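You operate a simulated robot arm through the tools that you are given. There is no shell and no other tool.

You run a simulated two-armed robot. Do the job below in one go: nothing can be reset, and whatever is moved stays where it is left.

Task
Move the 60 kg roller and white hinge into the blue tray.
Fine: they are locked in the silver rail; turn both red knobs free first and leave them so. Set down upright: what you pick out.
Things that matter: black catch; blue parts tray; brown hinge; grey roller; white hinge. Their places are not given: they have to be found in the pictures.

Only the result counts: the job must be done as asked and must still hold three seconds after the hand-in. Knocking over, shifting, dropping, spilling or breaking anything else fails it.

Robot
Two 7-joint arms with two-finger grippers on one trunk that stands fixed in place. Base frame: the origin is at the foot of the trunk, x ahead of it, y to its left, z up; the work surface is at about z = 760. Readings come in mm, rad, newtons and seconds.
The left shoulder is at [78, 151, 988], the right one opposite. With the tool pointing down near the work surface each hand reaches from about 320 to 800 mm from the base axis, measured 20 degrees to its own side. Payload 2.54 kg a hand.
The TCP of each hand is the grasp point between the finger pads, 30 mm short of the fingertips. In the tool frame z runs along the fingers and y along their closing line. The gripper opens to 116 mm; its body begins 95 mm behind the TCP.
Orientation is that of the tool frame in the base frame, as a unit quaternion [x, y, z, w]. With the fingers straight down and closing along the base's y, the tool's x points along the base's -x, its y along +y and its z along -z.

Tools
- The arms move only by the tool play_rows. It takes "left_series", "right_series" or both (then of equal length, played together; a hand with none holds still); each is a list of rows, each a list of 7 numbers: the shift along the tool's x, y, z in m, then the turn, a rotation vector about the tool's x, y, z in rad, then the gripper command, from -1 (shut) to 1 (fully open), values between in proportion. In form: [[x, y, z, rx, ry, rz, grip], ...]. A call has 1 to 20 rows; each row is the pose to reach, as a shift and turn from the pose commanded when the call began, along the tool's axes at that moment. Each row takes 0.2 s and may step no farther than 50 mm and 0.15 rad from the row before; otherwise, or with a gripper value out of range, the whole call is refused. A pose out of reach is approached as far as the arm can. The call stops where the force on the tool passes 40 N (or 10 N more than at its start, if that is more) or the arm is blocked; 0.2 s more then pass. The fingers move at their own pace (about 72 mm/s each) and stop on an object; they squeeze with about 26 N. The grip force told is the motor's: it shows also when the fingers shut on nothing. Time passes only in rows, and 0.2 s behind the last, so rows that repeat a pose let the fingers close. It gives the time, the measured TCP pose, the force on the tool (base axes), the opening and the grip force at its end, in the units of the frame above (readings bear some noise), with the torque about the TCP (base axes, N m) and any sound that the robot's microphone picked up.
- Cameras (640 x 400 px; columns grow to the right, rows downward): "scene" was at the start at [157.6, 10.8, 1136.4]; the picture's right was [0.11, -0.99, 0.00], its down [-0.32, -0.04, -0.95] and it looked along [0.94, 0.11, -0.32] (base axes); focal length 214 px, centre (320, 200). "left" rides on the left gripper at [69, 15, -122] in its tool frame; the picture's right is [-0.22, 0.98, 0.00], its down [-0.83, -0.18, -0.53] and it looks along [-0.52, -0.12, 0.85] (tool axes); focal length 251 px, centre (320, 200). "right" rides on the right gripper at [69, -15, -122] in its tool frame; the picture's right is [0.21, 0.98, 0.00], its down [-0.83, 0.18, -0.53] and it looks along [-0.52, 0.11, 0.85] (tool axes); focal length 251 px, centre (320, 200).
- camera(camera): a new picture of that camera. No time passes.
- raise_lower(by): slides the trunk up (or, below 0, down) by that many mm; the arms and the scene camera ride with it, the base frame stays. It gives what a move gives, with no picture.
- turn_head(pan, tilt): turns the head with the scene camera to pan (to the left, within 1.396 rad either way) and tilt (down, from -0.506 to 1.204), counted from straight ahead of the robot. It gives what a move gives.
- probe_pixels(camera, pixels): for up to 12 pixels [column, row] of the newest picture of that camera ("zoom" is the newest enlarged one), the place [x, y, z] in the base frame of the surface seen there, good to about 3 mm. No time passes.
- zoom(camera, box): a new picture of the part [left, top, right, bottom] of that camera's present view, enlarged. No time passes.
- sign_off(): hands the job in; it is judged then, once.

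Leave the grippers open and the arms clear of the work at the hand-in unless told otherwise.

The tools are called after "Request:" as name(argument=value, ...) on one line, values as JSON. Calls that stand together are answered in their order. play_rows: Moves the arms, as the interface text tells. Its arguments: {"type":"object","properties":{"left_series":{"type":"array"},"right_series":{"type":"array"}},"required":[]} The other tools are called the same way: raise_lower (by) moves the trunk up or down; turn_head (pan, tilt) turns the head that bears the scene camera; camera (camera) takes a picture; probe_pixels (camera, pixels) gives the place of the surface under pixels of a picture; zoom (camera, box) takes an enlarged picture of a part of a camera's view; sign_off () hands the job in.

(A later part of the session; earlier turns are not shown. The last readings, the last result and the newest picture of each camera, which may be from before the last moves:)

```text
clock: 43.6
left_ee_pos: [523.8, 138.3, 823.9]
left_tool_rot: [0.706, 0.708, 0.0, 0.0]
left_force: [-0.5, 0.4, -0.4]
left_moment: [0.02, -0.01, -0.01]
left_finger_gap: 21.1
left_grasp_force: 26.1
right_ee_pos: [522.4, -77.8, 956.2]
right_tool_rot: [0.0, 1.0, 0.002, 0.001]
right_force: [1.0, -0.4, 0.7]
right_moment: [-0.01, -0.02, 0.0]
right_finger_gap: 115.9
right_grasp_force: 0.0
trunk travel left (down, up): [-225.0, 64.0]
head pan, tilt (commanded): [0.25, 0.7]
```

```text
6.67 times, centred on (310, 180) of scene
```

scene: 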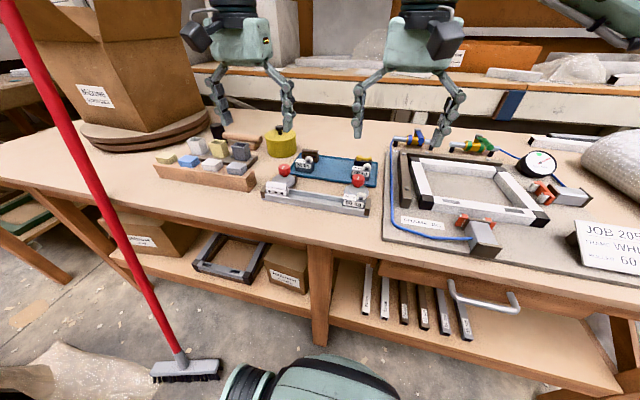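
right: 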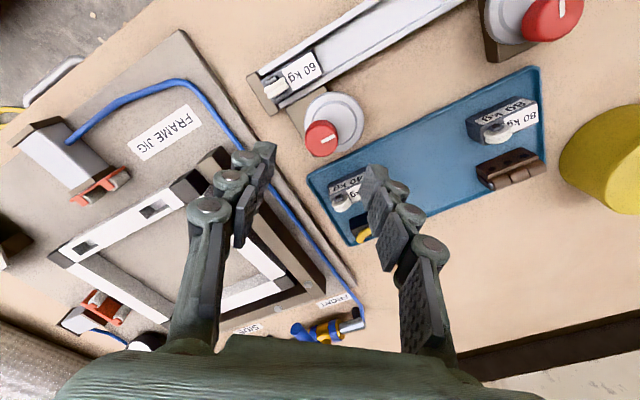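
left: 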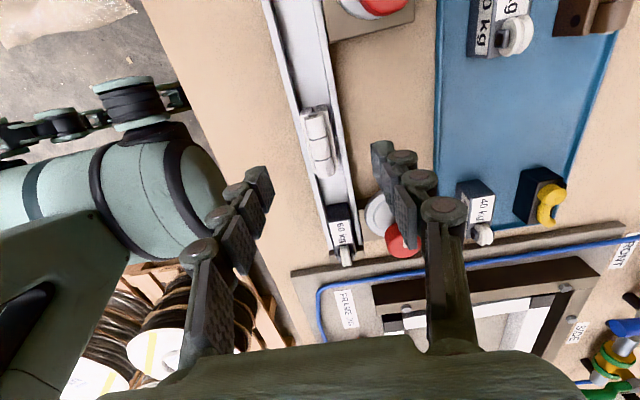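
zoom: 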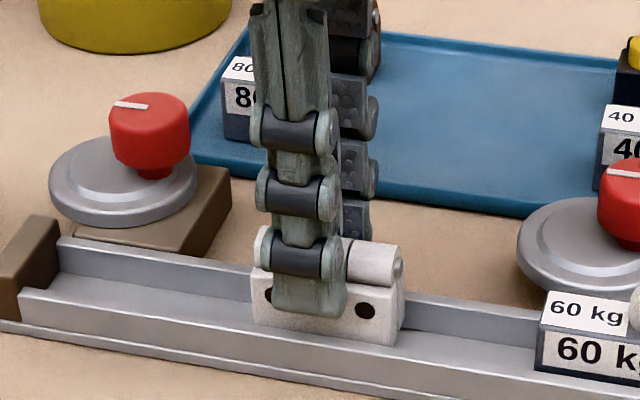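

The hinge comes up level with the hand. Lift to z≈880 and carry it to (700, 139), over the free middle of the tray's back row.

Request:
play_rows(left_series=[[0, 0, -0.015, 0, 0, 0, -1], [0, 0, -0.03, 0, 0, 0, -1], [0, 0, -0.045, 0, 0, 0, -1], [0, 0, -0.056, 0, 0, 0, -1], [0, 0.02, -0.056, 0, 0, 0, -1], [0, 0.045, -0.056, 0, 0, 0, -1], [0.001, 0.07, -0.056, 0, 0, 0, -1], [0.001, 0.095, -0.056, 0, 0, 0, -1], [0.001, 0.12, -0.056, 0, 0, 0, -1], [0.001, 0.145, -0.056, 0, 0, 0, -1], [0.001, 0.165, -0.056, 0, 0, 0, -1], [0.001, 0.176, -0.056, 0, 0, 0, -1], [0.001, 0.176, -0.056, 0, 0, 0, -1]])

Request:
camera(camera="left")

Request:
zoom(camera="scene", box=[270, 110, 390, 200])

```text
clock: 46.4
left_ee_pos: [631.3, 186.8, 880.8]
left_tool_rot: [0.706, 0.708, 0.0, 0.001]
left_force: [-0.3, 0.3, -0.2]
left_moment: [-0.05, -0.01, -0.02]
left_finger_gap: 20.9
left_grasp_force: 25.9
left hand out of reach, approached as far as the arm can: row 7, 8, 9, 10, 11, 12, 13
right_ee_pos: [522.6, -78.5, 956.4]
right_tool_rot: [0.001, 1.0, 0.001, 0.001]
right_force: [0.3, 0.6, 1.3]
right_moment: [0.02, 0.0, 0.0]
right_finger_gap: 115.9
right_grasp_force: 0.0
trunk travel left (down, up): [-225.0, 64.0]
head pan, tilt (commanded): [0.25, 0.7]
```

```text
taken
```

left: 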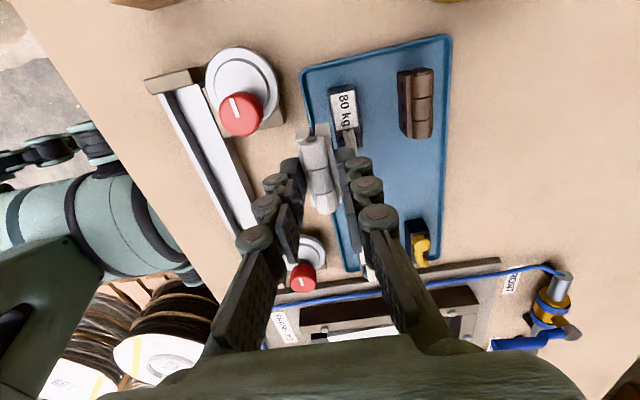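

```text
4.44 times, centred on (330, 155) of scene
```

zoom: 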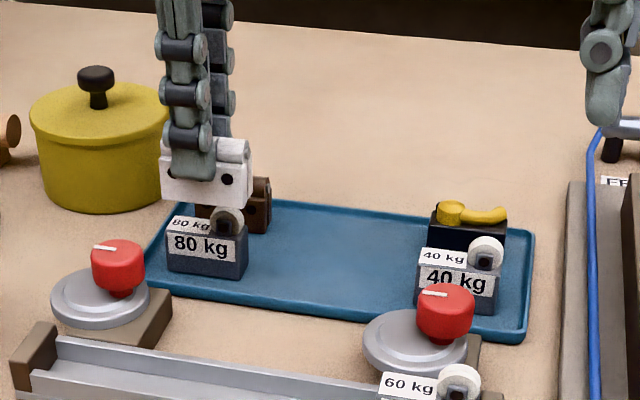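

At this 90° turn the arm can't reach the target; the hand stopped at (631, 187), still holding the hinge (gap 20.9). I'll test with a small −x step to learn from which commanded pose moves now count.

Request:
play_rows(left_series=[[0, -0.01, 0, 0, 0, 0, -1]])

```text
clock: 46.8
left_ee_pos: [622.5, 187.0, 878.3]
left_tool_rot: [0.707, 0.707, 0.0, 0.001]
left_force: [-0.5, 0.7, -1.4]
left_moment: [0.0, -0.01, -0.01]
left_finger_gap: 21.3
left_grasp_force: 25.9
right_ee_pos: [523.3, -78.7, 955.3]
right_tool_rot: [0.001, 1.0, 0.0, 0.001]
right_force: [-1.1, 0.4, 1.0]
right_moment: [-0.02, -0.02, 0.03]
right_finger_gap: 115.9
right_grasp_force: 0.1
trunk travel left (down, up): [-225.0, 64.0]
head pan, tilt (commanded): [0.25, 0.7]
```

Moves count from the pose actually reached. I'll raise to ~900, pull back to (600, 150) and turn the hand back to 0°, so the hinge will stand lengthwise along x in the tray.

Request:
play_rows(left_series=[[-0.009, -0.005, -0.01, 0, 0, -0.1, -1], [-0.018, -0.01, -0.021, 0, 0, -0.24, -1], [-0.027, -0.016, -0.021, 0, 0, -0.38, -1], [-0.037, -0.022, -0.021, 0, 0, -0.52, -1], [-0.037, -0.022, -0.021, 0, 0, -0.66, -1], [-0.037, -0.022, -0.021, 0, 0, -0.8, -1], [-0.037, -0.022, -0.021, 0, 0, -0.94, -1], [-0.037, -0.022, -0.021, 0, 0, -1.08, -1], [-0.037, -0.022, -0.021, 0, 0, -1.22, -1], [-0.037, -0.022, -0.021, 0, 0, -1.36, -1], [-0.037, -0.022, -0.021, 0, 0, -1.5, -1], [-0.037, -0.022, -0.021, 0, 0, -1.571, -1], [-0.037, -0.022, -0.021, 0, 0, -1.571, -1]])

Request:
camera(camera="left")

```text
clock: 49.6
left_ee_pos: [600.0, 152.3, 894.4]
left_tool_rot: [-0.001, 1.0, -0.001, 0.001]
left_force: [-0.2, 0.8, -1.3]
left_moment: [-0.03, 0.03, 0.0]
left_finger_gap: 21.1
left_grasp_force: 25.5
left hand out of reach, approached as far as the arm can: row 4
right_ee_pos: [523.1, -78.2, 956.0]
right_tool_rot: [0.001, 1.0, 0.001, 0.0]
right_force: [0.2, 0.0, 0.4]
right_moment: [-0.02, 0.04, -0.01]
right_finger_gap: 116.1
right_grasp_force: 0.0
trunk travel left (down, up): [-225.0, 64.0]
head pan, tilt (commanded): [0.25, 0.7]
```

```text
taken
```

left: 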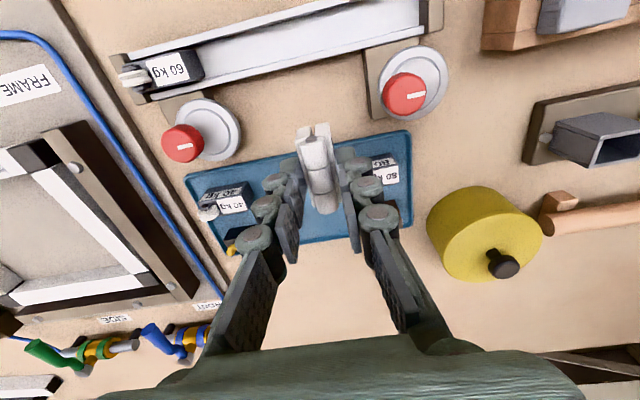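

The hinge is now held lengthwise along x. Before placing I'll measure the tray contents to choose free spots.

Request:
turn_head(pan=0.2, tilt=0.6)

Request:
camera(camera="scene")

Request:
zoom(camera="scene", box=[270, 150, 390, 225])

```text
clock: 50.2
left_ee_pos: [600.9, 152.9, 894.7]
left_tool_rot: [0.0, 1.0, -0.001, 0.001]
left_force: [0.1, 1.0, -0.8]
left_moment: [0.02, 0.02, 0.01]
left_finger_gap: 21.1
left_grasp_force: 26.1
right_ee_pos: [522.1, -79.7, 956.6]
right_tool_rot: [0.0, 1.0, 0.002, 0.002]
right_force: [-0.4, -0.4, 0.0]
right_moment: [0.0, -0.01, 0.03]
right_finger_gap: 116.2
right_grasp_force: 0.0
trunk travel left (down, up): [-225.0, 64.0]
head pan, tilt (commanded): [0.201, 0.6]
```

```text
taken
```

scene: 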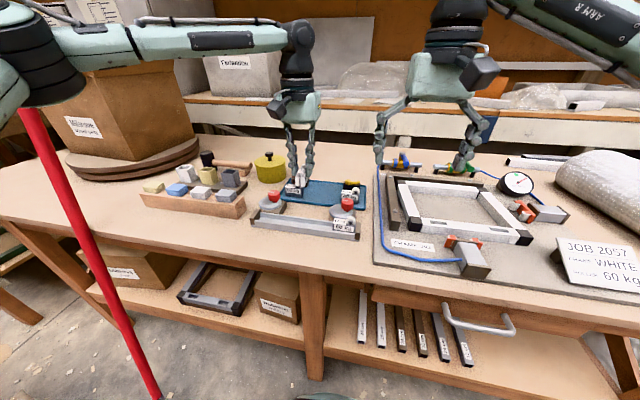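

```text
5.33 times, centred on (330, 188) of scene
```

zoom: 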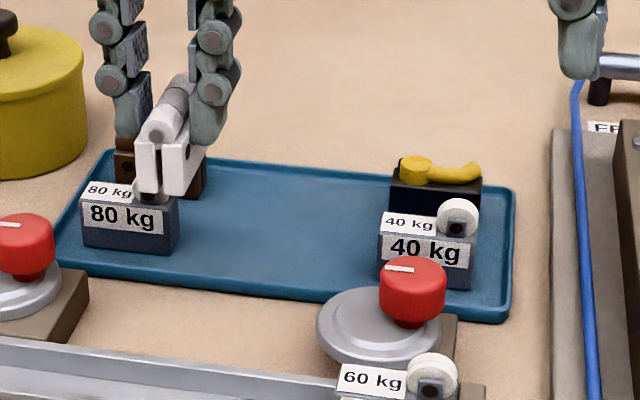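

I'll probe edges of the 80 kg, 40 kg, catch and tray interior in this enlarged view.

Request:
probe_pixels(camera="zoom", pixels=[[172, 225], [90, 225], [174, 205], [386, 245], [384, 225], [395, 190], [475, 195], [395, 178], [300, 230], [300, 280], [300, 175], [300, 295]])

Request:
probe_pixels(camera="zoom", pixels=[[390, 215], [440, 215], [200, 180], [190, 200], [230, 250], [250, 180], [505, 200], [500, 315], [70, 250], [115, 155], [420, 165], [458, 205]])

```text
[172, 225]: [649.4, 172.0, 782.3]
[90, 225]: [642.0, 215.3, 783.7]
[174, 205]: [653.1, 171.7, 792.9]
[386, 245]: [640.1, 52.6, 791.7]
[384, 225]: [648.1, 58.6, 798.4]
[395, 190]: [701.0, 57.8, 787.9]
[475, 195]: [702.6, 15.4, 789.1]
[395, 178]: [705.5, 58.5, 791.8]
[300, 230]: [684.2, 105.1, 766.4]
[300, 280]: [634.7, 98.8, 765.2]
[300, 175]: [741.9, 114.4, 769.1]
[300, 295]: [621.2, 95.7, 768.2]
```

```text
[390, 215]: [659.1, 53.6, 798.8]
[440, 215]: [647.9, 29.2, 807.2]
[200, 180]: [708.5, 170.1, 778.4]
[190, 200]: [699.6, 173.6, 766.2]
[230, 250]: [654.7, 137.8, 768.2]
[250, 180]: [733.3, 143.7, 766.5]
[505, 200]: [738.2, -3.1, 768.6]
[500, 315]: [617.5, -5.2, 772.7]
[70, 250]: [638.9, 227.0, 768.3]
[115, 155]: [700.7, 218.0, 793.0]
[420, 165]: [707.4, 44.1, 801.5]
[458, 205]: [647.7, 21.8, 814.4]
```

Free region: y≈60–170, x≈627–733. I'll place the hinge at about (680, 140). Move over it at the present height first.

Request:
play_rows(left_series=[[-0.016, -0.0025, 0, 0, 0, 0, -1], [-0.032, -0.005, 0, 0, 0, 0, -1], [-0.048, -0.0075, 0, 0, 0, 0, -1], [-0.064, -0.01, 0, 0, 0, 0, -1], [-0.0775, -0.0126, 0, 0, 0, 0, -1], [-0.0775, -0.0126, 0, 0, 0, 0, -1]])

Request:
camera(camera="left")

Request:
zoom(camera="scene", box=[270, 130, 390, 205])

```text
clock: 51.6
left_ee_pos: [623.5, 177.1, 891.9]
left_tool_rot: [0.0, 1.0, -0.001, 0.001]
left_force: [0.3, -0.2, -1.0]
left_moment: [-0.01, -0.02, 0.01]
left_finger_gap: 21.2
left_grasp_force: 26.2
left hand out of reach, approached as far as the arm can: row 1, 2, 3, 4, 5, 6
right_ee_pos: [521.8, -78.0, 957.3]
right_tool_rot: [0.001, 1.0, 0.001, 0.001]
right_force: [0.7, 0.6, -0.6]
right_moment: [-0.01, -0.01, 0.02]
right_finger_gap: 116.1
right_grasp_force: 0.0
trunk travel left (down, up): [-225.0, 64.0]
head pan, tilt (commanded): [0.201, 0.6]
```

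```text
taken
```

left: 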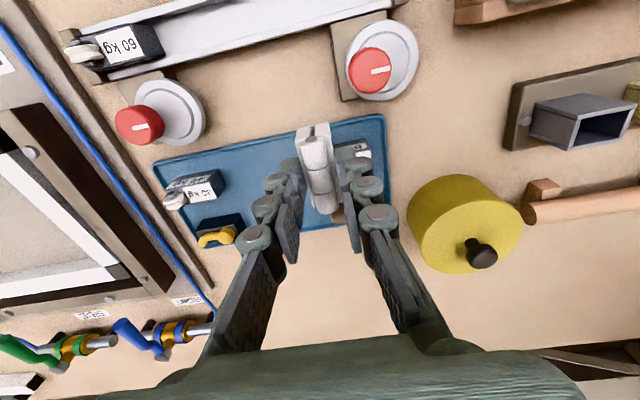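

```text
5.33 times, centred on (330, 168) of scene
```

zoom: 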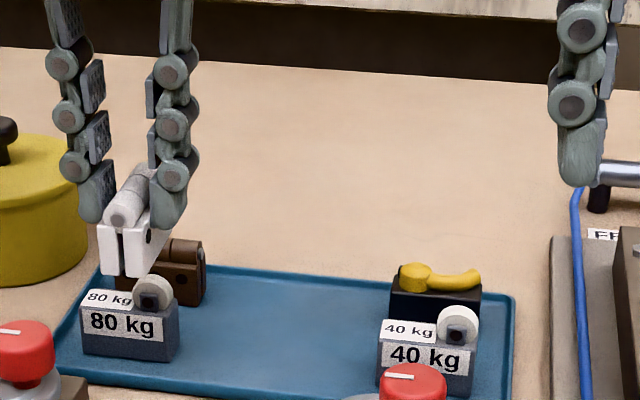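

The left arm can't get there at this height (it stopped at (623, 177)). Raising the trunk should make the pose lower relative to the shoulder, where reach is larger. First step back to (600, 152), then raise the trunk by 60 mm.

Request:
play_rows(left_series=[[0.012, -0.012, -0.002, 0, 0, 0, -1], [0.024, -0.025, -0.002, 0, 0, 0, -1], [0.024, -0.025, -0.002, 0, 0, 0, -1]])

Request:
raise_lower(by=60)

```text
clock: 52.5
left_ee_pos: [598.3, 152.0, 895.3]
left_tool_rot: [-0.001, 1.0, 0.0, 0.0]
left_force: [0.2, 0.3, -0.5]
left_moment: [-0.02, -0.01, -0.02]
left_finger_gap: 21.2
left_grasp_force: 26.2
right_ee_pos: [522.2, -77.8, 956.9]
right_tool_rot: [0.0, 1.0, 0.001, 0.001]
right_force: [-0.2, 0.6, -0.3]
right_moment: [-0.01, 0.02, 0.02]
right_finger_gap: 116.3
right_grasp_force: 0.1
trunk travel left (down, up): [-225.0, 64.0]
head pan, tilt (commanded): [0.201, 0.6]
```

```text
clock: 53.5
left_ee_pos: [599.7, 152.5, 954.1]
left_tool_rot: [-0.001, 1.0, -0.001, 0.0]
left_force: [0.3, 0.1, -1.1]
left_moment: [0.01, 0.01, -0.01]
left_finger_gap: 21.3
left_grasp_force: 26.5
right_ee_pos: [522.0, -77.7, 1015.7]
right_tool_rot: [0.001, 1.0, 0.0, -0.001]
right_force: [0.7, -0.5, 1.1]
right_moment: [0.01, 0.02, 0.02]
right_finger_gap: 116.0
right_grasp_force: 0.0
trunk travel left (down, up): [-285.0, 4.0]
head pan, tilt (commanded): [0.201, 0.6]
```

Now lower the hand to z≈872 and move toward (677, 140).

Request:
play_rows(left_series=[[0, 0, 0.02, 0, 0, 0, -1], [0, 0, 0.04, 0, 0, 0, -1], [0, 0, 0.06, 0, 0, 0, -1], [0, 0, 0.082, 0, 0, 0, -1], [-0.015, -0.003, 0.082, 0, 0, 0, -1], [-0.03, -0.006, 0.082, 0, 0, 0, -1], [-0.045, -0.009, 0.082, 0, 0, 0, -1], [-0.06, -0.012, 0.082, 0, 0, 0, -1], [-0.077, -0.0125, 0.082, 0, 0, 0, -1]])

Request:
camera(camera="scene")

```text
clock: 55.5
left_ee_pos: [622.5, 181.3, 876.3]
left_tool_rot: [0.0, 1.0, 0.0, 0.001]
left_force: [-0.6, 0.4, -1.6]
left_moment: [-0.01, -0.01, 0.0]
left_finger_gap: 21.1
left_grasp_force: 26.1
left hand out of reach, approached as far as the arm can: row 5, 6, 7, 8, 9
right_ee_pos: [521.6, -78.3, 1017.1]
right_tool_rot: [0.001, 1.0, 0.002, 0.001]
right_force: [-0.3, 0.3, -0.6]
right_moment: [0.0, -0.02, 0.02]
right_finger_gap: 116.1
right_grasp_force: 0.1
trunk travel left (down, up): [-285.0, 4.0]
head pan, tilt (commanded): [0.201, 0.6]
```

```text
taken
```

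scene: 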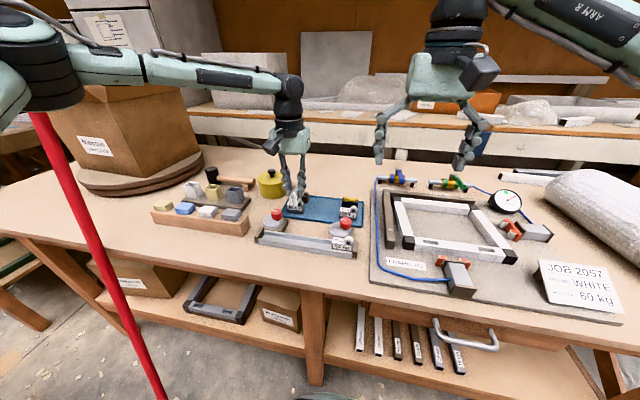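

Same boundary again, so it's a joint-limit of the arm's present posture (elbow far out left). I'll pull back, turn the hand counter-clockwise about −0.7 rad, and see if that posture reaches further.

Request:
play_rows(left_series=[[0.02, -0.01, -0.02, 0, 0, 0, -1], [0.04, -0.02, -0.04, 0, 0, -0.1, -1], [0.06, -0.02, -0.05, 0, 0, -0.2, -1], [0.06, -0.02, -0.05, 0, 0, -0.3, -1], [0.06, -0.02, -0.05, 0, 0, -0.4, -1], [0.06, -0.02, -0.05, 0, 0, -0.5, -1], [0.06, -0.02, -0.05, 0, 0, -0.6, -1], [0.06, -0.02, -0.05, 0, 0, -0.7, -1]])

Request:
play_rows(left_series=[[-0.02, 0.013, 0, 0, 0, 0, -1], [-0.04, 0.026, 0, 0, 0, 0, -1], [-0.06, 0.039, 0, 0, 0, 0, -1], [-0.077, 0.05, 0.0, 0, 0, 0, -1]])

```text
clock: 57.2
left_ee_pos: [565.7, 159.3, 931.7]
left_tool_rot: [-0.345, 0.939, 0.0, -0.001]
left_force: [0.4, 0.5, -0.3]
left_moment: [-0.01, 0.02, 0.01]
left_finger_gap: 21.2
left_grasp_force: 26.1
right_ee_pos: [522.0, -78.0, 1016.8]
right_tool_rot: [0.001, 1.0, 0.001, 0.002]
right_force: [-0.4, -0.4, 0.4]
right_moment: [-0.01, 0.02, 0.01]
right_finger_gap: 116.0
right_grasp_force: 0.2
trunk travel left (down, up): [-285.0, 4.0]
head pan, tilt (commanded): [0.201, 0.6]
```

```text
clock: 58.2
left_ee_pos: [591.6, 248.0, 931.9]
left_tool_rot: [-0.343, 0.939, -0.001, 0.001]
left_force: [-0.2, 0.5, -1.0]
left_moment: [0.05, 0.02, -0.05]
left_finger_gap: 21.2
left_grasp_force: 26.1
right_ee_pos: [522.4, -78.3, 1015.1]
right_tool_rot: [0.001, 1.0, 0.001, 0.001]
right_force: [0.1, -0.1, 0.2]
right_moment: [0.0, 0.0, -0.02]
right_finger_gap: 116.1
right_grasp_force: 0.1
trunk travel left (down, up): [-285.0, 4.0]
head pan, tilt (commanded): [0.201, 0.6]
```

I moved along the wrong axes there (now at (592, 248, 932), safely high). From here I'll head toward (650, 200) and then (677, 145) in correct tool axes.

Request:
play_rows(left_series=[[-0.004, -0.02, 0, 0, 0, 0, -1], [-0.007, -0.04, 0, 0, 0, 0, -1], [-0.01, -0.058, 0, 0, 0, 0, -1], [-0.0135, -0.074, 0, 0, 0, 0, -1]])

```text
clock: 59.2
left_ee_pos: [643.3, 205.0, 931.5]
left_tool_rot: [-0.344, 0.939, 0.0, 0.001]
left_force: [-0.2, -0.8, -1.2]
left_moment: [0.01, -0.02, 0.0]
left_finger_gap: 21.0
left_grasp_force: 25.7
left hand out of reach, approached as far as the arm can: row 4
right_ee_pos: [521.4, -78.3, 1016.9]
right_tool_rot: [0.001, 1.0, 0.001, 0.001]
right_force: [-0.2, -0.1, -0.6]
right_moment: [-0.02, -0.04, 0.03]
right_finger_gap: 115.9
right_grasp_force: 0.0
trunk travel left (down, up): [-285.0, 4.0]
head pan, tilt (commanded): [0.201, 0.6]
```

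The same boundary line again, regardless of yaw and height. Let me look at both arms' postures to understand the elbow.

Request:
turn_head(pan=0.7, tilt=0.1)

Request:
camera(camera="scene")

Request:
turn_head(pan=-0.6, tilt=0.1)

Request:
camera(camera="scene")

```text
clock: 60.2
left_ee_pos: [642.5, 205.0, 929.8]
left_tool_rot: [-0.344, 0.939, -0.001, 0.0]
left_force: [-0.1, 0.8, -0.7]
left_moment: [-0.01, 0.02, -0.03]
left_finger_gap: 21.2
left_grasp_force: 25.6
right_ee_pos: [522.3, -77.8, 1016.3]
right_tool_rot: [0.001, 1.0, 0.001, 0.001]
right_force: [0.3, 0.0, -0.5]
right_moment: [0.01, 0.02, -0.01]
right_finger_gap: 116.1
right_grasp_force: 0.0
trunk travel left (down, up): [-285.0, 4.0]
head pan, tilt (commanded): [0.7, 0.099]
```

```text
taken
```

scene: 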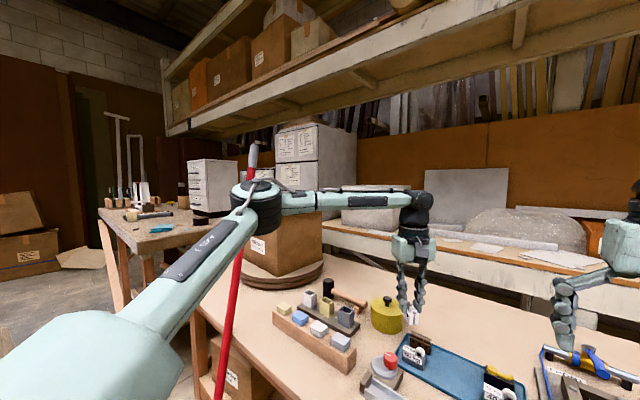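

```text
clock: 61.6
left_ee_pos: [643.9, 205.0, 931.0]
left_tool_rot: [-0.343, 0.939, -0.001, 0.001]
left_force: [0.3, -0.2, -1.1]
left_moment: [-0.01, -0.02, 0.01]
left_finger_gap: 21.3
left_grasp_force: 25.8
right_ee_pos: [522.3, -78.4, 1016.1]
right_tool_rot: [0.0, 1.0, 0.001, 0.0]
right_force: [0.1, -0.5, -0.1]
right_moment: [0.02, 0.02, 0.01]
right_finger_gap: 115.6
right_grasp_force: 0.0
trunk travel left (down, up): [-285.0, 4.0]
head pan, tilt (commanded): [-0.6, 0.099]
```

```text
taken
```

scene: 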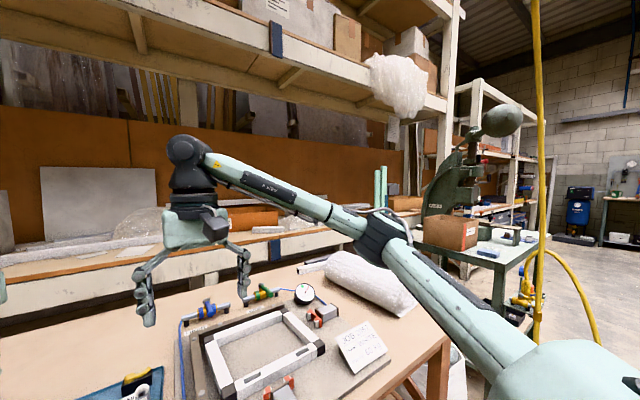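

The left elbow sits far out to the left, like the right one. I'll move the right hand aside, and bring the left hand in and close to the body first, so the shoulder rotates inward before reaching out again.

Request:
play_rows(left_series=[[0.02, 0.003, 0, 0, 0, 0.1, -1], [0.04, 0.006, 0, 0, 0, 0.2, -1], [0.065, 0.01, 0, 0, 0, 0.32, -1], [0.09, 0.014, 0, 0, 0, 0.44, -1], [0.115, 0.018, 0, 0, 0, 0.56, -1], [0.1424, 0.0218, 0, 0, 0, 0.7, -1]], right_series=[[0.017, -0.028, 0, 0, 0, 0, 1], [0.034, -0.056, 0, 0, 0, 0, 1], [0.051, -0.084, 0, 0, 0, 0, 1], [0.068, -0.112, 0, 0, 0, 0, 1], [0.085, -0.14, 0, 0, 0, 0, 1], [0.1, -0.17, 0, 0, 0, 0, 1]])

Request:
play_rows(left_series=[[0.01, -0.02, 0, 0, 0, 0, -1], [0.02, -0.04, 0, 0, 0, 0, -1], [0.03, -0.06, 0, 0, 0, 0, -1], [0.04, -0.08, 0, 0, 0, 0, -1], [0.05, -0.1, 0, 0, 0, 0, -1]])

```text
clock: 63.0
left_ee_pos: [519.1, 130.7, 933.5]
left_tool_rot: [0.0, 1.0, 0.0, 0.002]
left_force: [-0.1, 0.0, 0.0]
left_moment: [0.01, -0.01, 0.01]
left_finger_gap: 21.2
left_grasp_force: 26.5
right_ee_pos: [421.6, -247.8, 1017.1]
right_tool_rot: [0.0, 1.0, 0.001, 0.001]
right_force: [-0.7, 0.7, 0.0]
right_moment: [0.05, -0.02, -0.01]
right_finger_gap: 116.2
right_grasp_force: 0.0
trunk travel left (down, up): [-285.0, 4.0]
head pan, tilt (commanded): [-0.6, 0.099]
```

```text
clock: 64.2
left_ee_pos: [471.2, 68.8, 932.1]
left_tool_rot: [0.0, 1.0, 0.0, 0.001]
left_force: [0.3, 1.5, -0.5]
left_moment: [0.02, 0.03, -0.01]
left_finger_gap: 21.1
left_grasp_force: 25.8
left hand out of reach, approached as far as the arm can: row 3, 4, 5
right_ee_pos: [422.5, -247.0, 1018.1]
right_tool_rot: [0.001, 1.0, 0.0, 0.001]
right_force: [-0.6, 0.1, 0.1]
right_moment: [0.0, 0.01, -0.01]
right_finger_gap: 116.0
right_grasp_force: 0.2
trunk travel left (down, up): [-285.0, 4.0]
head pan, tilt (commanded): [-0.6, 0.099]
```

The left arm's limit fits a circle about its elbow, so it cannot reach the free part of the tray. I'll test whether the right arm can: move the left hand (with hinge) aside to the left, and bring the empty right hand toward (680, 120).

Request:
play_rows(left_series=[[-0.005, 0.04, 0, 0, 0, 0, -1], [-0.01, 0.08, 0, 0, 0, 0, -1], [-0.015, 0.12, 0, 0, 0, 0, -1], [-0.02, 0.16, 0, 0, 0, 0, -1], [-0.025, 0.2, 0, 0, 0, 0, -1], [-0.03, 0.23, 0, 0, 0, 0, -1]], right_series=[[-0.02, 0.03, 0.0, 0, 0, 0, 1], [-0.045, 0.06, 0.0, 0, 0, 0, 1], [-0.07, 0.09, 0.0, 0, 0, 0, 1], [-0.095, 0.12, 0.0, 0, 0, 0, 1], [-0.12, 0.15, 0.0, 0, 0, 0, 1], [-0.14, 0.18, 0.0, 0, 0, 0, 1]])

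Request:
play_rows(right_series=[[-0.02, 0.03, 0.015, 0, 0, 0, 1], [-0.04, 0.06, 0.03, 0, 0, 0, 1], [-0.06, 0.09, 0.045, 0, 0, 0, 1], [-0.08, 0.12, 0.06, 0, 0, 0, 1], [-0.1, 0.15, 0.075, 0, 0, 0, 1], [-0.115, 0.18, 0.09, 0, 0, 0, 1]])

```text
clock: 65.7
left_ee_pos: [496.8, 297.5, 930.6]
left_tool_rot: [-0.001, 1.0, -0.002, 0.0]
left_force: [0.6, 0.0, -1.0]
left_moment: [-0.01, -0.02, -0.01]
left_finger_gap: 21.3
left_grasp_force: 25.8
right_ee_pos: [561.7, -66.1, 1017.2]
right_tool_rot: [0.001, 1.0, 0.0, 0.001]
right_force: [0.5, 0.1, 0.2]
right_moment: [0.03, -0.01, -0.01]
right_finger_gap: 115.8
right_grasp_force: 0.1
trunk travel left (down, up): [-285.0, 4.0]
head pan, tilt (commanded): [-0.6, 0.099]
```

```text
clock: 67.0
left_ee_pos: [496.2, 297.1, 930.5]
left_tool_rot: [-0.001, 1.0, -0.001, 0.0]
left_force: [0.2, 0.3, -1.0]
left_moment: [-0.03, -0.02, -0.01]
left_finger_gap: 21.2
left_grasp_force: 26.1
right_ee_pos: [676.4, 111.9, 926.3]
right_tool_rot: [0.0, 1.0, 0.0, 0.003]
right_force: [0.0, -0.1, 1.3]
right_moment: [-0.02, 0.01, 0.02]
right_finger_gap: 116.1
right_grasp_force: 0.2
trunk travel left (down, up): [-285.0, 4.0]
head pan, tilt (commanded): [-0.6, 0.099]
```

The right arm reaches (676, 112) easily. So I'll set the hinge upright on a free bench spot with the left hand and pick it up with the right. Let me look at the bench in front of the rail.

Request:
turn_head(pan=0.2, tilt=0.8)

Request:
camera(camera="scene")

Request:
probe_pixels(camera="scene", pixels=[[250, 190], [300, 200], [350, 210], [250, 215], [300, 225], [350, 235], [230, 180], [200, 180]])

```text
clock: 68.2
left_ee_pos: [496.7, 296.4, 931.8]
left_tool_rot: [-0.001, 1.0, 0.0, 0.001]
left_force: [-0.1, -0.2, -0.6]
left_moment: [0.04, -0.02, -0.01]
left_finger_gap: 21.0
left_grasp_force: 25.8
right_ee_pos: [675.6, 114.4, 925.5]
right_tool_rot: [0.0, 1.0, 0.001, 0.001]
right_force: [0.5, 0.4, 0.4]
right_moment: [-0.01, 0.0, 0.0]
right_finger_gap: 115.8
right_grasp_force: 0.1
trunk travel left (down, up): [-285.0, 4.0]
head pan, tilt (commanded): [0.201, 0.799]
```

```text
taken
```

scene: 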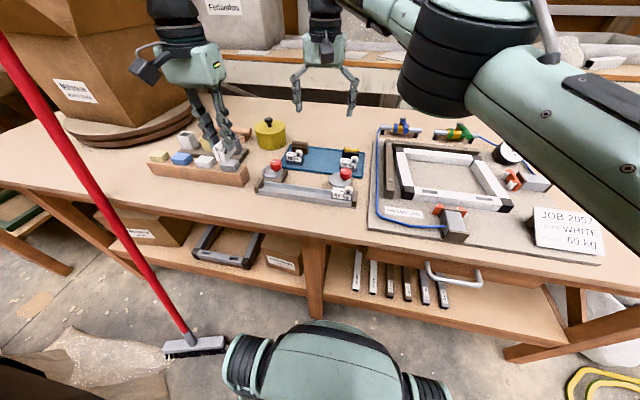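

```text
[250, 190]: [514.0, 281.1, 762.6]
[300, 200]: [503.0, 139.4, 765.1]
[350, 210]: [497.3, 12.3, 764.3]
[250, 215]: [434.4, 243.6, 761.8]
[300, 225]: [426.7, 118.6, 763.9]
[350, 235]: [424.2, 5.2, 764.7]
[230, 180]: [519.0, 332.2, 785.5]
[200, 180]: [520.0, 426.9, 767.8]
```

Bench in front of the rail is free (z≈760, x≈420–500). I'll first withdraw the right hand to the right, then set the hinge down at about (458, 140).

Request:
play_rows(right_series=[[0.02, -0.03, -0.015, 0, 0, 0, 1], [0.04, -0.06, -0.03, 0, 0, 0, 1], [0.06, -0.09, -0.045, 0, 0, 0, 1], [0.08, -0.12, -0.06, 0, 0, 0, 1], [0.1, -0.15, -0.075, 0, 0, 0, 1], [0.115, -0.18, -0.09, 0, 0, 0, 1], [0.14, -0.21, -0.09, 0, 0, 0, 1], [0.16, -0.24, -0.09, 0, 0, 0, 1]])

Request:
play_rows(left_series=[[0.01, -0.04, 0.0, 0, 0, 0, -1], [0.02, -0.08, 0.0, 0, 0, 0, -1], [0.03, -0.12, 0.0, 0, 0, 0, -1], [0.0385, -0.157, 0.0, 0, 0, 0, -1], [0.0385, -0.157, 0.03, 0, 0, 0, -1], [0.0385, -0.157, 0.06, 0, 0, 0, -1], [0.0385, -0.157, 0.09, 0, 0, 0, -1], [0.0385, -0.157, 0.105, 0, 0, 0, -1], [0.0385, -0.157, 0.112, 0, 0, 0, -1], [0.0385, -0.157, 0.112, 0, 0, 0, -1]])

Request:
camera(camera="scene")

Request:
zoom(camera="scene", box=[240, 130, 370, 230])

```text
clock: 70.0
left_ee_pos: [496.9, 296.4, 931.5]
left_tool_rot: [-0.001, 1.0, 0.0, 0.001]
left_force: [0.2, 0.8, -0.6]
left_moment: [0.0, 0.0, 0.06]
left_finger_gap: 21.2
left_grasp_force: 25.8
right_ee_pos: [516.0, -128.1, 1016.9]
right_tool_rot: [0.001, 1.0, 0.002, 0.001]
right_force: [-0.4, -0.1, 0.0]
right_moment: [0.05, 0.02, -0.02]
right_finger_gap: 116.0
right_grasp_force: 0.0
trunk travel left (down, up): [-285.0, 4.0]
head pan, tilt (commanded): [0.201, 0.799]
```

```text
clock: 72.2
left_ee_pos: [459.7, 142.7, 819.2]
left_tool_rot: [-0.001, 1.0, -0.001, 0.0]
left_force: [-0.2, 0.0, -0.9]
left_moment: [-0.03, 0.0, -0.04]
left_finger_gap: 21.1
left_grasp_force: 26.0
right_ee_pos: [516.3, -128.1, 1016.2]
right_tool_rot: [0.0, 1.0, 0.0, 0.0]
right_force: [-0.8, -0.3, -0.3]
right_moment: [-0.01, -0.01, -0.01]
right_finger_gap: 115.9
right_grasp_force: 0.1
trunk travel left (down, up): [-285.0, 4.0]
head pan, tilt (commanded): [0.201, 0.799]
```

```text
taken
```

scene: 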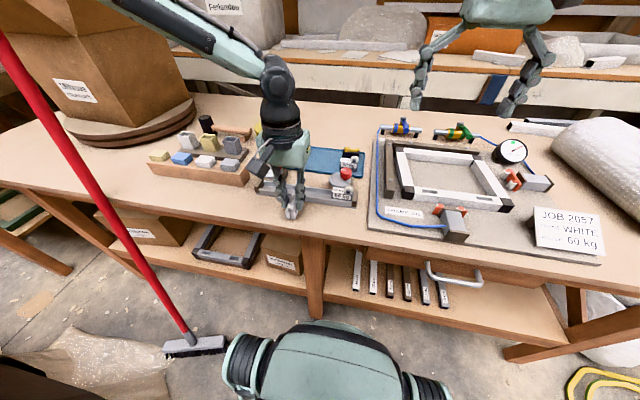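

```text
4.00 times, centred on (305, 180) of scene
```

zoom: 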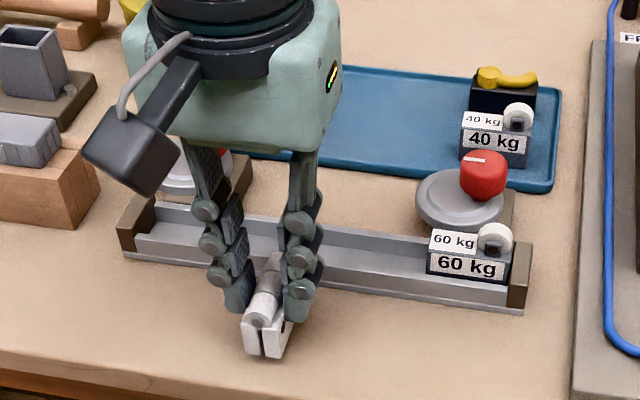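

Hinge bottom is about 8–10 mm above the bench. Lower 6 mm, then finer steps watching the vertical force.

Request:
play_rows(left_series=[[0, 0, 0.003, 0, 0, 0, -1], [0, 0, 0.006, 0, 0, 0, -1], [0, 0, 0.006, 0, 0, 0, -1]])

Request:
play_rows(left_series=[[0, 0, 0.001, 0, 0, 0, -1], [0, 0, 0.002, 0, 0, 0, -1], [0, 0, 0.002, 0, 0, 0, -1]])

```text
clock: 73.0
left_ee_pos: [461.7, 143.0, 813.1]
left_tool_rot: [0.0, 1.0, 0.0, 0.0]
left_force: [0.2, 1.1, -0.7]
left_moment: [-0.05, 0.02, -0.02]
left_finger_gap: 21.3
left_grasp_force: 25.7
right_ee_pos: [516.6, -127.4, 1016.2]
right_tool_rot: [0.001, 1.0, 0.0, 0.001]
right_force: [0.1, -0.2, 0.6]
right_moment: [-0.01, 0.02, -0.02]
right_finger_gap: 116.1
right_grasp_force: 0.0
trunk travel left (down, up): [-285.0, 4.0]
head pan, tilt (commanded): [0.201, 0.799]
```

```text
clock: 73.8
left_ee_pos: [459.8, 143.2, 811.0]
left_tool_rot: [-0.001, 1.0, 0.0, 0.0]
left_force: [0.1, -0.6, 0.1]
left_moment: [0.0, -0.03, 0.0]
left_finger_gap: 21.3
left_grasp_force: 25.7
right_ee_pos: [516.5, -125.9, 1016.4]
right_tool_rot: [0.001, 1.0, 0.001, 0.001]
right_force: [0.6, -0.7, -0.3]
right_moment: [0.01, -0.01, -0.01]
right_finger_gap: 115.9
right_grasp_force: 0.1
trunk travel left (down, up): [-285.0, 4.0]
head pan, tilt (commanded): [0.201, 0.799]
```

Request:
play_rows(left_series=[[0, 0, 0.001, 0, 0, 0, -1], [0, 0, 0.0015, 0, 0, 0, -1], [0, 0, 0.0015, 0, 0, 0, -1]])

Request:
zoom(camera="scene", box=[280, 180, 330, 225])

```text
clock: 74.6
left_ee_pos: [462.0, 143.0, 811.7]
left_tool_rot: [-0.001, 1.0, 0.0, -0.001]
left_force: [-0.8, -0.3, -0.1]
left_moment: [-0.03, 0.02, 0.01]
left_finger_gap: 20.8
left_grasp_force: 25.6
right_ee_pos: [517.1, -127.7, 1016.1]
right_tool_rot: [0.001, 1.0, 0.001, 0.001]
right_force: [0.5, -0.5, 0.0]
right_moment: [0.02, -0.01, 0.0]
right_finger_gap: 115.9
right_grasp_force: 0.0
trunk travel left (down, up): [-285.0, 4.0]
head pan, tilt (commanded): [0.201, 0.799]
```

```text
8.89 times, centred on (305, 202) of scene
```

zoom: 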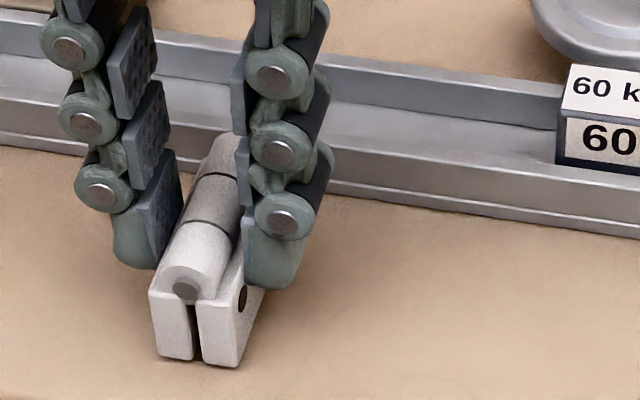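

Force z went from about −0.8 to ≈0, near contact. One more small step down.

Request:
play_rows(left_series=[[0, 0, 0.001, 0, 0, 0, -1], [0, 0, 0.001, 0, 0, 0, -1]])

Request:
play_rows(left_series=[[0, 0, 0.001, 0, 0, 0, -1], [0, 0, 0.001, 0, 0, 0, -1]])

```text
clock: 75.2
left_ee_pos: [460.2, 142.9, 810.4]
left_tool_rot: [0.0, 1.0, 0.001, 0.0]
left_force: [0.3, -0.2, -0.3]
left_moment: [0.0, -0.01, -0.01]
left_finger_gap: 21.4
left_grasp_force: 25.8
right_ee_pos: [516.4, -126.3, 1016.8]
right_tool_rot: [0.001, 1.0, 0.0, 0.0]
right_force: [0.2, 0.1, 0.8]
right_moment: [0.04, 0.03, -0.01]
right_finger_gap: 115.9
right_grasp_force: 0.1
trunk travel left (down, up): [-285.0, 4.0]
head pan, tilt (commanded): [0.201, 0.799]
```

```text
clock: 75.8
left_ee_pos: [461.5, 143.2, 809.4]
left_tool_rot: [-0.002, 1.0, 0.0, 0.002]
left_force: [2.3, 0.4, 8.5]
left_moment: [0.01, 0.13, 0.01]
left_finger_gap: 21.2
left_grasp_force: 25.3
right_ee_pos: [515.7, -126.7, 1017.5]
right_tool_rot: [0.0, 1.0, 0.001, 0.001]
right_force: [0.1, -0.2, 0.1]
right_moment: [0.01, 0.0, -0.02]
right_finger_gap: 115.8
right_grasp_force: 0.1
trunk travel left (down, up): [-285.0, 4.0]
head pan, tilt (commanded): [0.201, 0.799]
```

Contact: 8.5 N at TCP z≈809. Ease up 0.7 mm, open to ~45 mm, then lift away.

Request:
play_rows(left_series=[[0, 0, -0.0007, 0, 0, 0, -1], [0, 0, -0.0007, 0, 0, 0, -0.2], [0, 0, -0.0007, 0, 0, 0, -0.2], [0, 0, -0.0007, 0, 0, 0, -0.2], [0, 0, -0.02, 0, 0, 0, -0.2], [0, 0, -0.05, 0, 0, 0, -0.2], [0, 0, -0.08, 0, 0, 0, -0.2]])

Request:
zoom(camera="scene", box=[270, 160, 340, 225])

Request:
camera(camera="left")

```text
clock: 77.4
left_ee_pos: [460.0, 144.2, 889.0]
left_tool_rot: [-0.002, 1.0, 0.0, 0.001]
left_force: [-0.2, -0.4, -0.1]
left_moment: [0.01, 0.01, 0.03]
left_finger_gap: 46.3
left_grasp_force: 0.1
right_ee_pos: [516.9, -127.8, 1016.5]
right_tool_rot: [0.002, 1.0, 0.001, 0.001]
right_force: [-0.7, -0.6, -0.4]
right_moment: [-0.01, -0.02, -0.01]
right_finger_gap: 115.7
right_grasp_force: 0.1
trunk travel left (down, up): [-285.0, 4.0]
head pan, tilt (commanded): [0.201, 0.799]
```

```text
6.15 times, centred on (305, 192) of scene
```

zoom: 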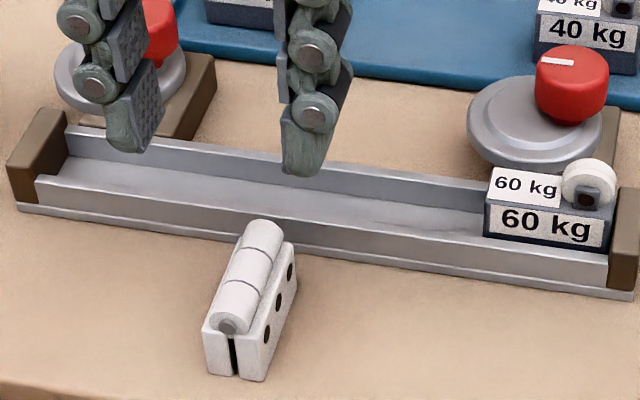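

```text
taken
```

left: 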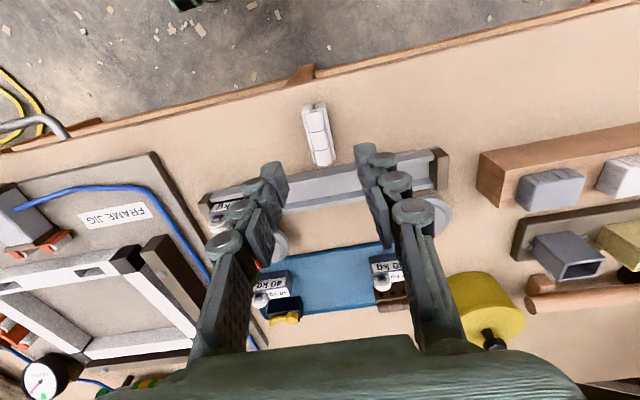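

The white hinge stands upright on the bench. Now retract the left hand to the far left and bring the right hand above the hinge.

Request:
play_rows(left_series=[[0, 0.03, -0.02, 0, 0, 0, 0], [0, 0.07, -0.04, 0, 0, 0, 0.3], [0, 0.11, -0.06, 0, 0, 0, 0.6], [0, 0.15, -0.07, 0, 0, 0, 1], [0, 0.19, -0.07, 0, 0, 0, 1], [0, 0.22, -0.07, 0, 0, 0, 1]])

Request:
play_rows(right_series=[[0.007, 0.033, 0.01, 0, 0, 0, 1], [0.014, 0.067, 0.02, 0, 0, 0, 0.6], [0.021, 0.1, 0.03, 0, 0, 0, 0.2], [0.028, 0.135, 0.04, 0, 0, 0, 0.034], [0.035, 0.17, 0.055, 0, 0, 0, 0.034], [0.042, 0.203, 0.07, 0, 0, 0, 0.034], [0.049, 0.237, 0.09, 0, 0, 0, 0.034], [0.054, 0.271, 0.116, 0, 0, 0, 0.034], [0.054, 0.271, 0.116, 0, 0, 0, 0.034]])

Request:
camera(camera="right")

Request:
zoom(camera="right", box=[240, 90, 400, 190])

```text
clock: 78.8
left_ee_pos: [459.1, 366.9, 957.4]
left_tool_rot: [0.0, 1.0, -0.001, 0.0]
left_force: [0.1, 0.6, 0.4]
left_moment: [-0.03, -0.01, -0.02]
left_finger_gap: 116.2
left_grasp_force: 0.0
right_ee_pos: [516.1, -127.2, 1016.1]
right_tool_rot: [0.001, 1.0, 0.001, 0.001]
right_force: [-0.5, 0.2, 0.2]
right_moment: [-0.01, -0.01, -0.01]
right_finger_gap: 116.0
right_grasp_force: 0.0
trunk travel left (down, up): [-285.0, 4.0]
head pan, tilt (commanded): [0.201, 0.799]
```

```text
clock: 80.8
left_ee_pos: [459.8, 364.9, 956.8]
left_tool_rot: [-0.001, 1.0, -0.001, 0.0]
left_force: [-0.2, -0.1, -0.3]
left_moment: [-0.05, 0.03, 0.01]
left_finger_gap: 115.8
left_grasp_force: 0.1
right_ee_pos: [462.1, 142.5, 900.3]
right_tool_rot: [0.001, 1.0, 0.002, 0.001]
right_force: [0.0, 0.1, 1.0]
right_moment: [-0.01, -0.01, -0.01]
right_finger_gap: 60.0
right_grasp_force: 0.1
trunk travel left (down, up): [-285.0, 4.0]
head pan, tilt (commanded): [0.201, 0.799]
```

```text
taken
```

right: 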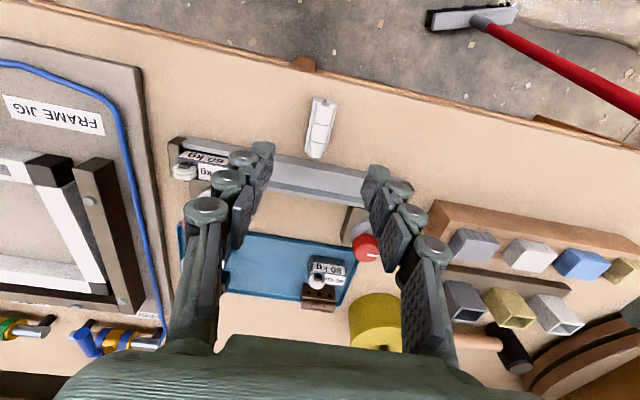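

```text
4.00 times, centred on (320, 140) of right
```

zoom: 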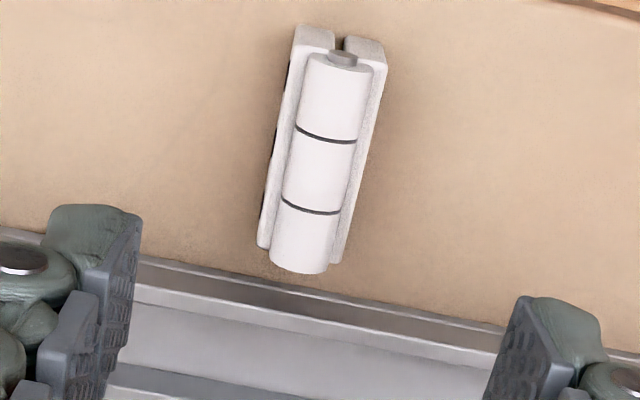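

The hinge is centred within about 1.5 mm. Shift slightly, descend to TCP z≈804 (tips ≈774) and check.

Request:
play_rows(right_series=[[0.0015, -0.001, 0.03, 0, 0, 0, 0.034], [0.0015, -0.001, 0.06, 0, 0, 0, 0.034], [0.0015, -0.001, 0.08, 0, 0, 0, 0.034], [0.0015, -0.001, 0.096, 0, 0, 0, 0.034], [0.0015, -0.001, 0.096, 0, 0, 0, 0.034]])

Request:
zoom(camera="right", box=[240, 110, 400, 210])

Request:
camera(camera="scene")

```text
clock: 82.0
left_ee_pos: [461.0, 364.2, 957.8]
left_tool_rot: [-0.001, 1.0, -0.001, 0.0]
left_force: [0.4, 0.8, 0.0]
left_moment: [-0.03, 0.02, -0.03]
left_finger_gap: 116.0
left_grasp_force: 0.0
right_ee_pos: [461.8, 143.2, 805.1]
right_tool_rot: [0.001, 1.0, 0.001, 0.002]
right_force: [0.3, 0.2, 0.5]
right_moment: [-0.01, -0.01, 0.02]
right_finger_gap: 59.9
right_grasp_force: 0.1
trunk travel left (down, up): [-285.0, 4.0]
head pan, tilt (commanded): [0.201, 0.799]
```

```text
4.00 times, centred on (320, 160) of right
```

zoom: 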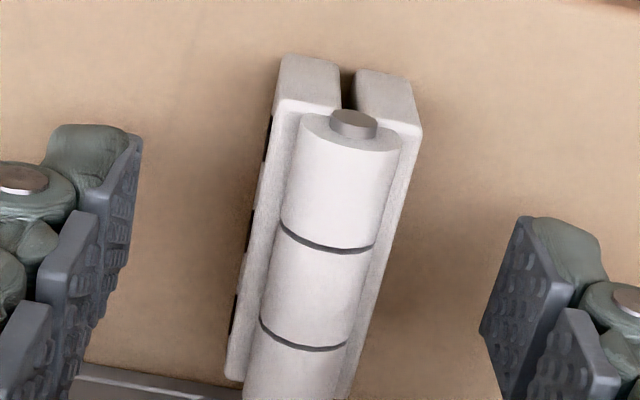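

```text
taken
```

scene: 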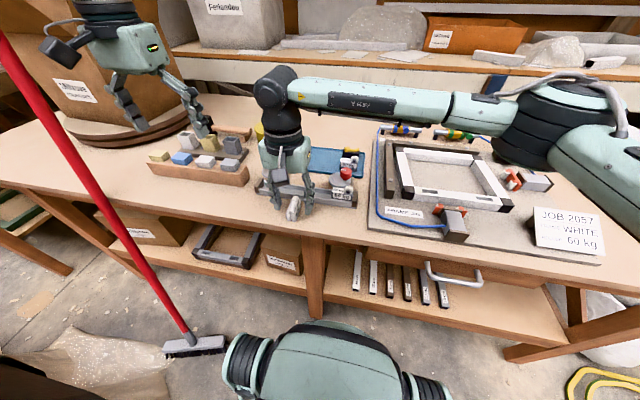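

Shift 3 mm toward −x for better centring and close.

Request:
play_rows(right_series=[[0.003, 0, 0, 0, 0, 0, 0.034], [0.003, 0, 0, 0, 0, 0, -1], [0.003, 0, 0, 0, 0, 0, -1], [0.003, 0, 0, 0, 0, 0, -1]])

Request:
zoom(camera="scene", box=[260, 160, 340, 225])

```text
clock: 83.0
left_ee_pos: [461.1, 364.1, 958.4]
left_tool_rot: [0.0, 1.0, 0.0, 0.0]
left_force: [-0.3, -0.6, 0.1]
left_moment: [0.0, 0.0, 0.01]
left_finger_gap: 116.2
left_grasp_force: 0.1
right_ee_pos: [458.8, 142.8, 805.6]
right_tool_rot: [0.0, 1.0, 0.001, 0.001]
right_force: [-0.7, -0.8, 0.1]
right_moment: [0.01, -0.04, 0.01]
right_finger_gap: 21.1
right_grasp_force: 25.7
trunk travel left (down, up): [-285.0, 4.0]
head pan, tilt (commanded): [0.201, 0.799]
```

```text
6.15 times, centred on (300, 192) of scene
```

zoom: 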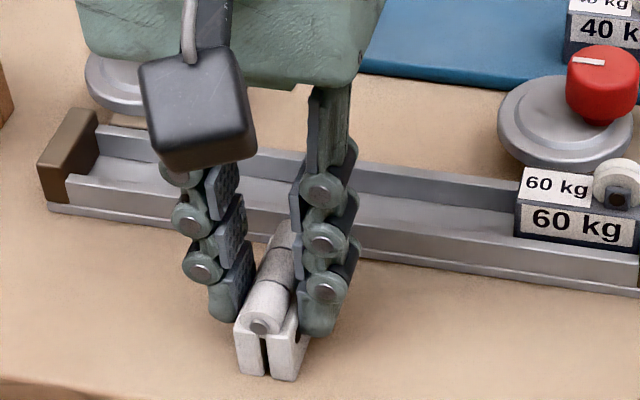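

Gripped at 21.1 mm. Lift to z≈900 and carry it straight forward to (677, 140).

Request:
play_rows(right_series=[[0, 0, -0.02, 0, 0, 0, -1], [0, 0, -0.045, 0, 0, 0, -1], [0, 0, -0.07, 0, 0, 0, -1], [0, 0, -0.095, 0, 0, 0, -1], [-0.025, 0, -0.095, 0, 0, 0, -1], [-0.055, 0, -0.095, 0, 0, 0, -1], [-0.085, 0, -0.095, 0, 0, 0, -1], [-0.115, -0.001, -0.095, 0, 0, 0, -1], [-0.145, -0.002, -0.095, 0, 0, 0, -1], [-0.175, -0.003, -0.095, 0, 0, 0, -1], [-0.2, -0.003, -0.095, 0, 0, 0, -1], [-0.219, -0.003, -0.095, 0, 0, 0, -1], [-0.219, -0.003, -0.095, 0, 0, 0, -1]])

Request:
camera(camera="right")

Request:
camera(camera="scene")

```text
clock: 85.8
left_ee_pos: [459.5, 366.1, 956.2]
left_tool_rot: [-0.001, 1.0, 0.001, 0.0]
left_force: [0.1, 1.3, 0.3]
left_moment: [0.01, 0.02, -0.01]
left_finger_gap: 116.1
left_grasp_force: 0.1
right_ee_pos: [668.5, 130.3, 901.1]
right_tool_rot: [0.0, 1.0, 0.001, 0.001]
right_force: [0.3, -0.2, -1.4]
right_moment: [-0.01, 0.01, -0.04]
right_finger_gap: 21.1
right_grasp_force: 26.0
right hand out of reach, approached as far as the arm can: row 12, 13
trunk travel left (down, up): [-285.0, 4.0]
head pan, tilt (commanded): [0.201, 0.799]
```

```text
taken
```

right: 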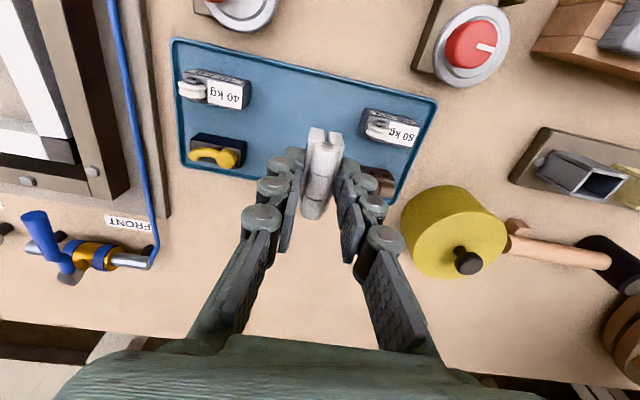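

```text
taken
```

scene: 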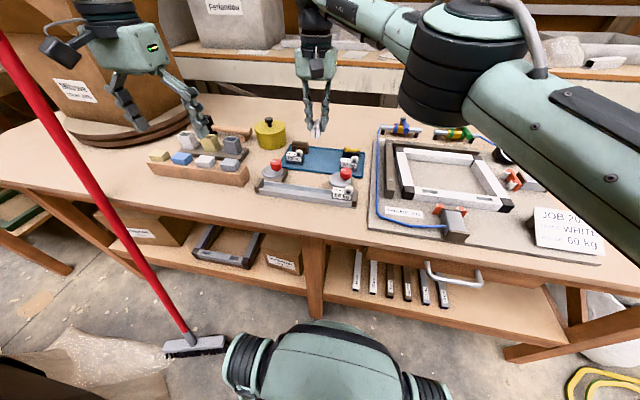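

The right arm stops at about (668, 130), just short. That is fine: I'll place the hinge at about (661, 134), inside its reach. Move there and descend to z≈835 first.

Request:
play_rows(right_series=[[0.0075, 0.0037, 0.0, 0, 0, 0, -1], [0.0075, 0.0037, 0.02, 0, 0, 0, -1], [0.0075, 0.0037, 0.04, 0, 0, 0, -1], [0.0075, 0.0037, 0.055, 0, 0, 0, -1], [0.0075, 0.0037, 0.066, 0, 0, 0, -1], [0.0075, 0.0037, 0.066, 0, 0, 0, -1]])

Request:
zoom(camera="right", box=[160, 20, 480, 220])

Request:
zoom(camera="scene", box=[260, 120, 380, 200])

```text
clock: 87.2
left_ee_pos: [459.5, 364.5, 957.9]
left_tool_rot: [0.0, 1.0, 0.001, 0.001]
left_force: [-0.1, -0.3, -0.2]
left_moment: [0.02, 0.02, 0.02]
left_finger_gap: 115.8
left_grasp_force: 0.0
right_ee_pos: [662.3, 135.0, 835.6]
right_tool_rot: [0.001, 1.0, 0.0, 0.001]
right_force: [0.6, 0.2, -0.1]
right_moment: [0.0, 0.01, -0.01]
right_finger_gap: 20.8
right_grasp_force: 26.2
trunk travel left (down, up): [-285.0, 4.0]
head pan, tilt (commanded): [0.201, 0.799]
```

```text
2.00 times, centred on (320, 120) of right
```

zoom: 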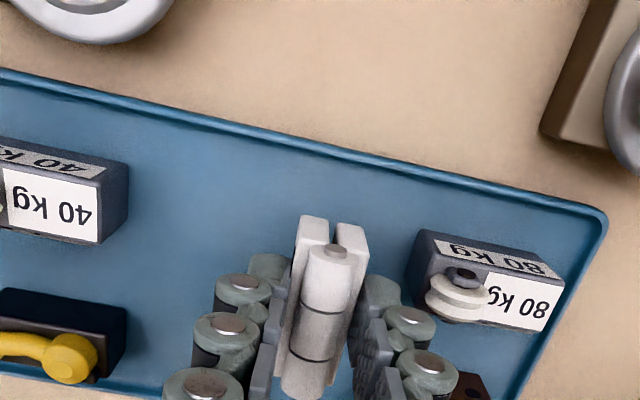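

```text
5.00 times, centred on (320, 160) of scene
```

zoom: 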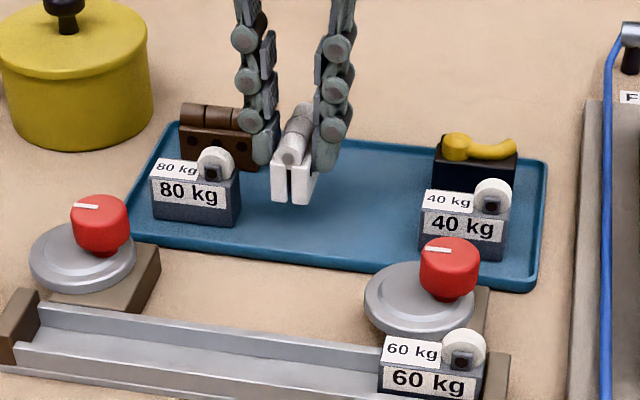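

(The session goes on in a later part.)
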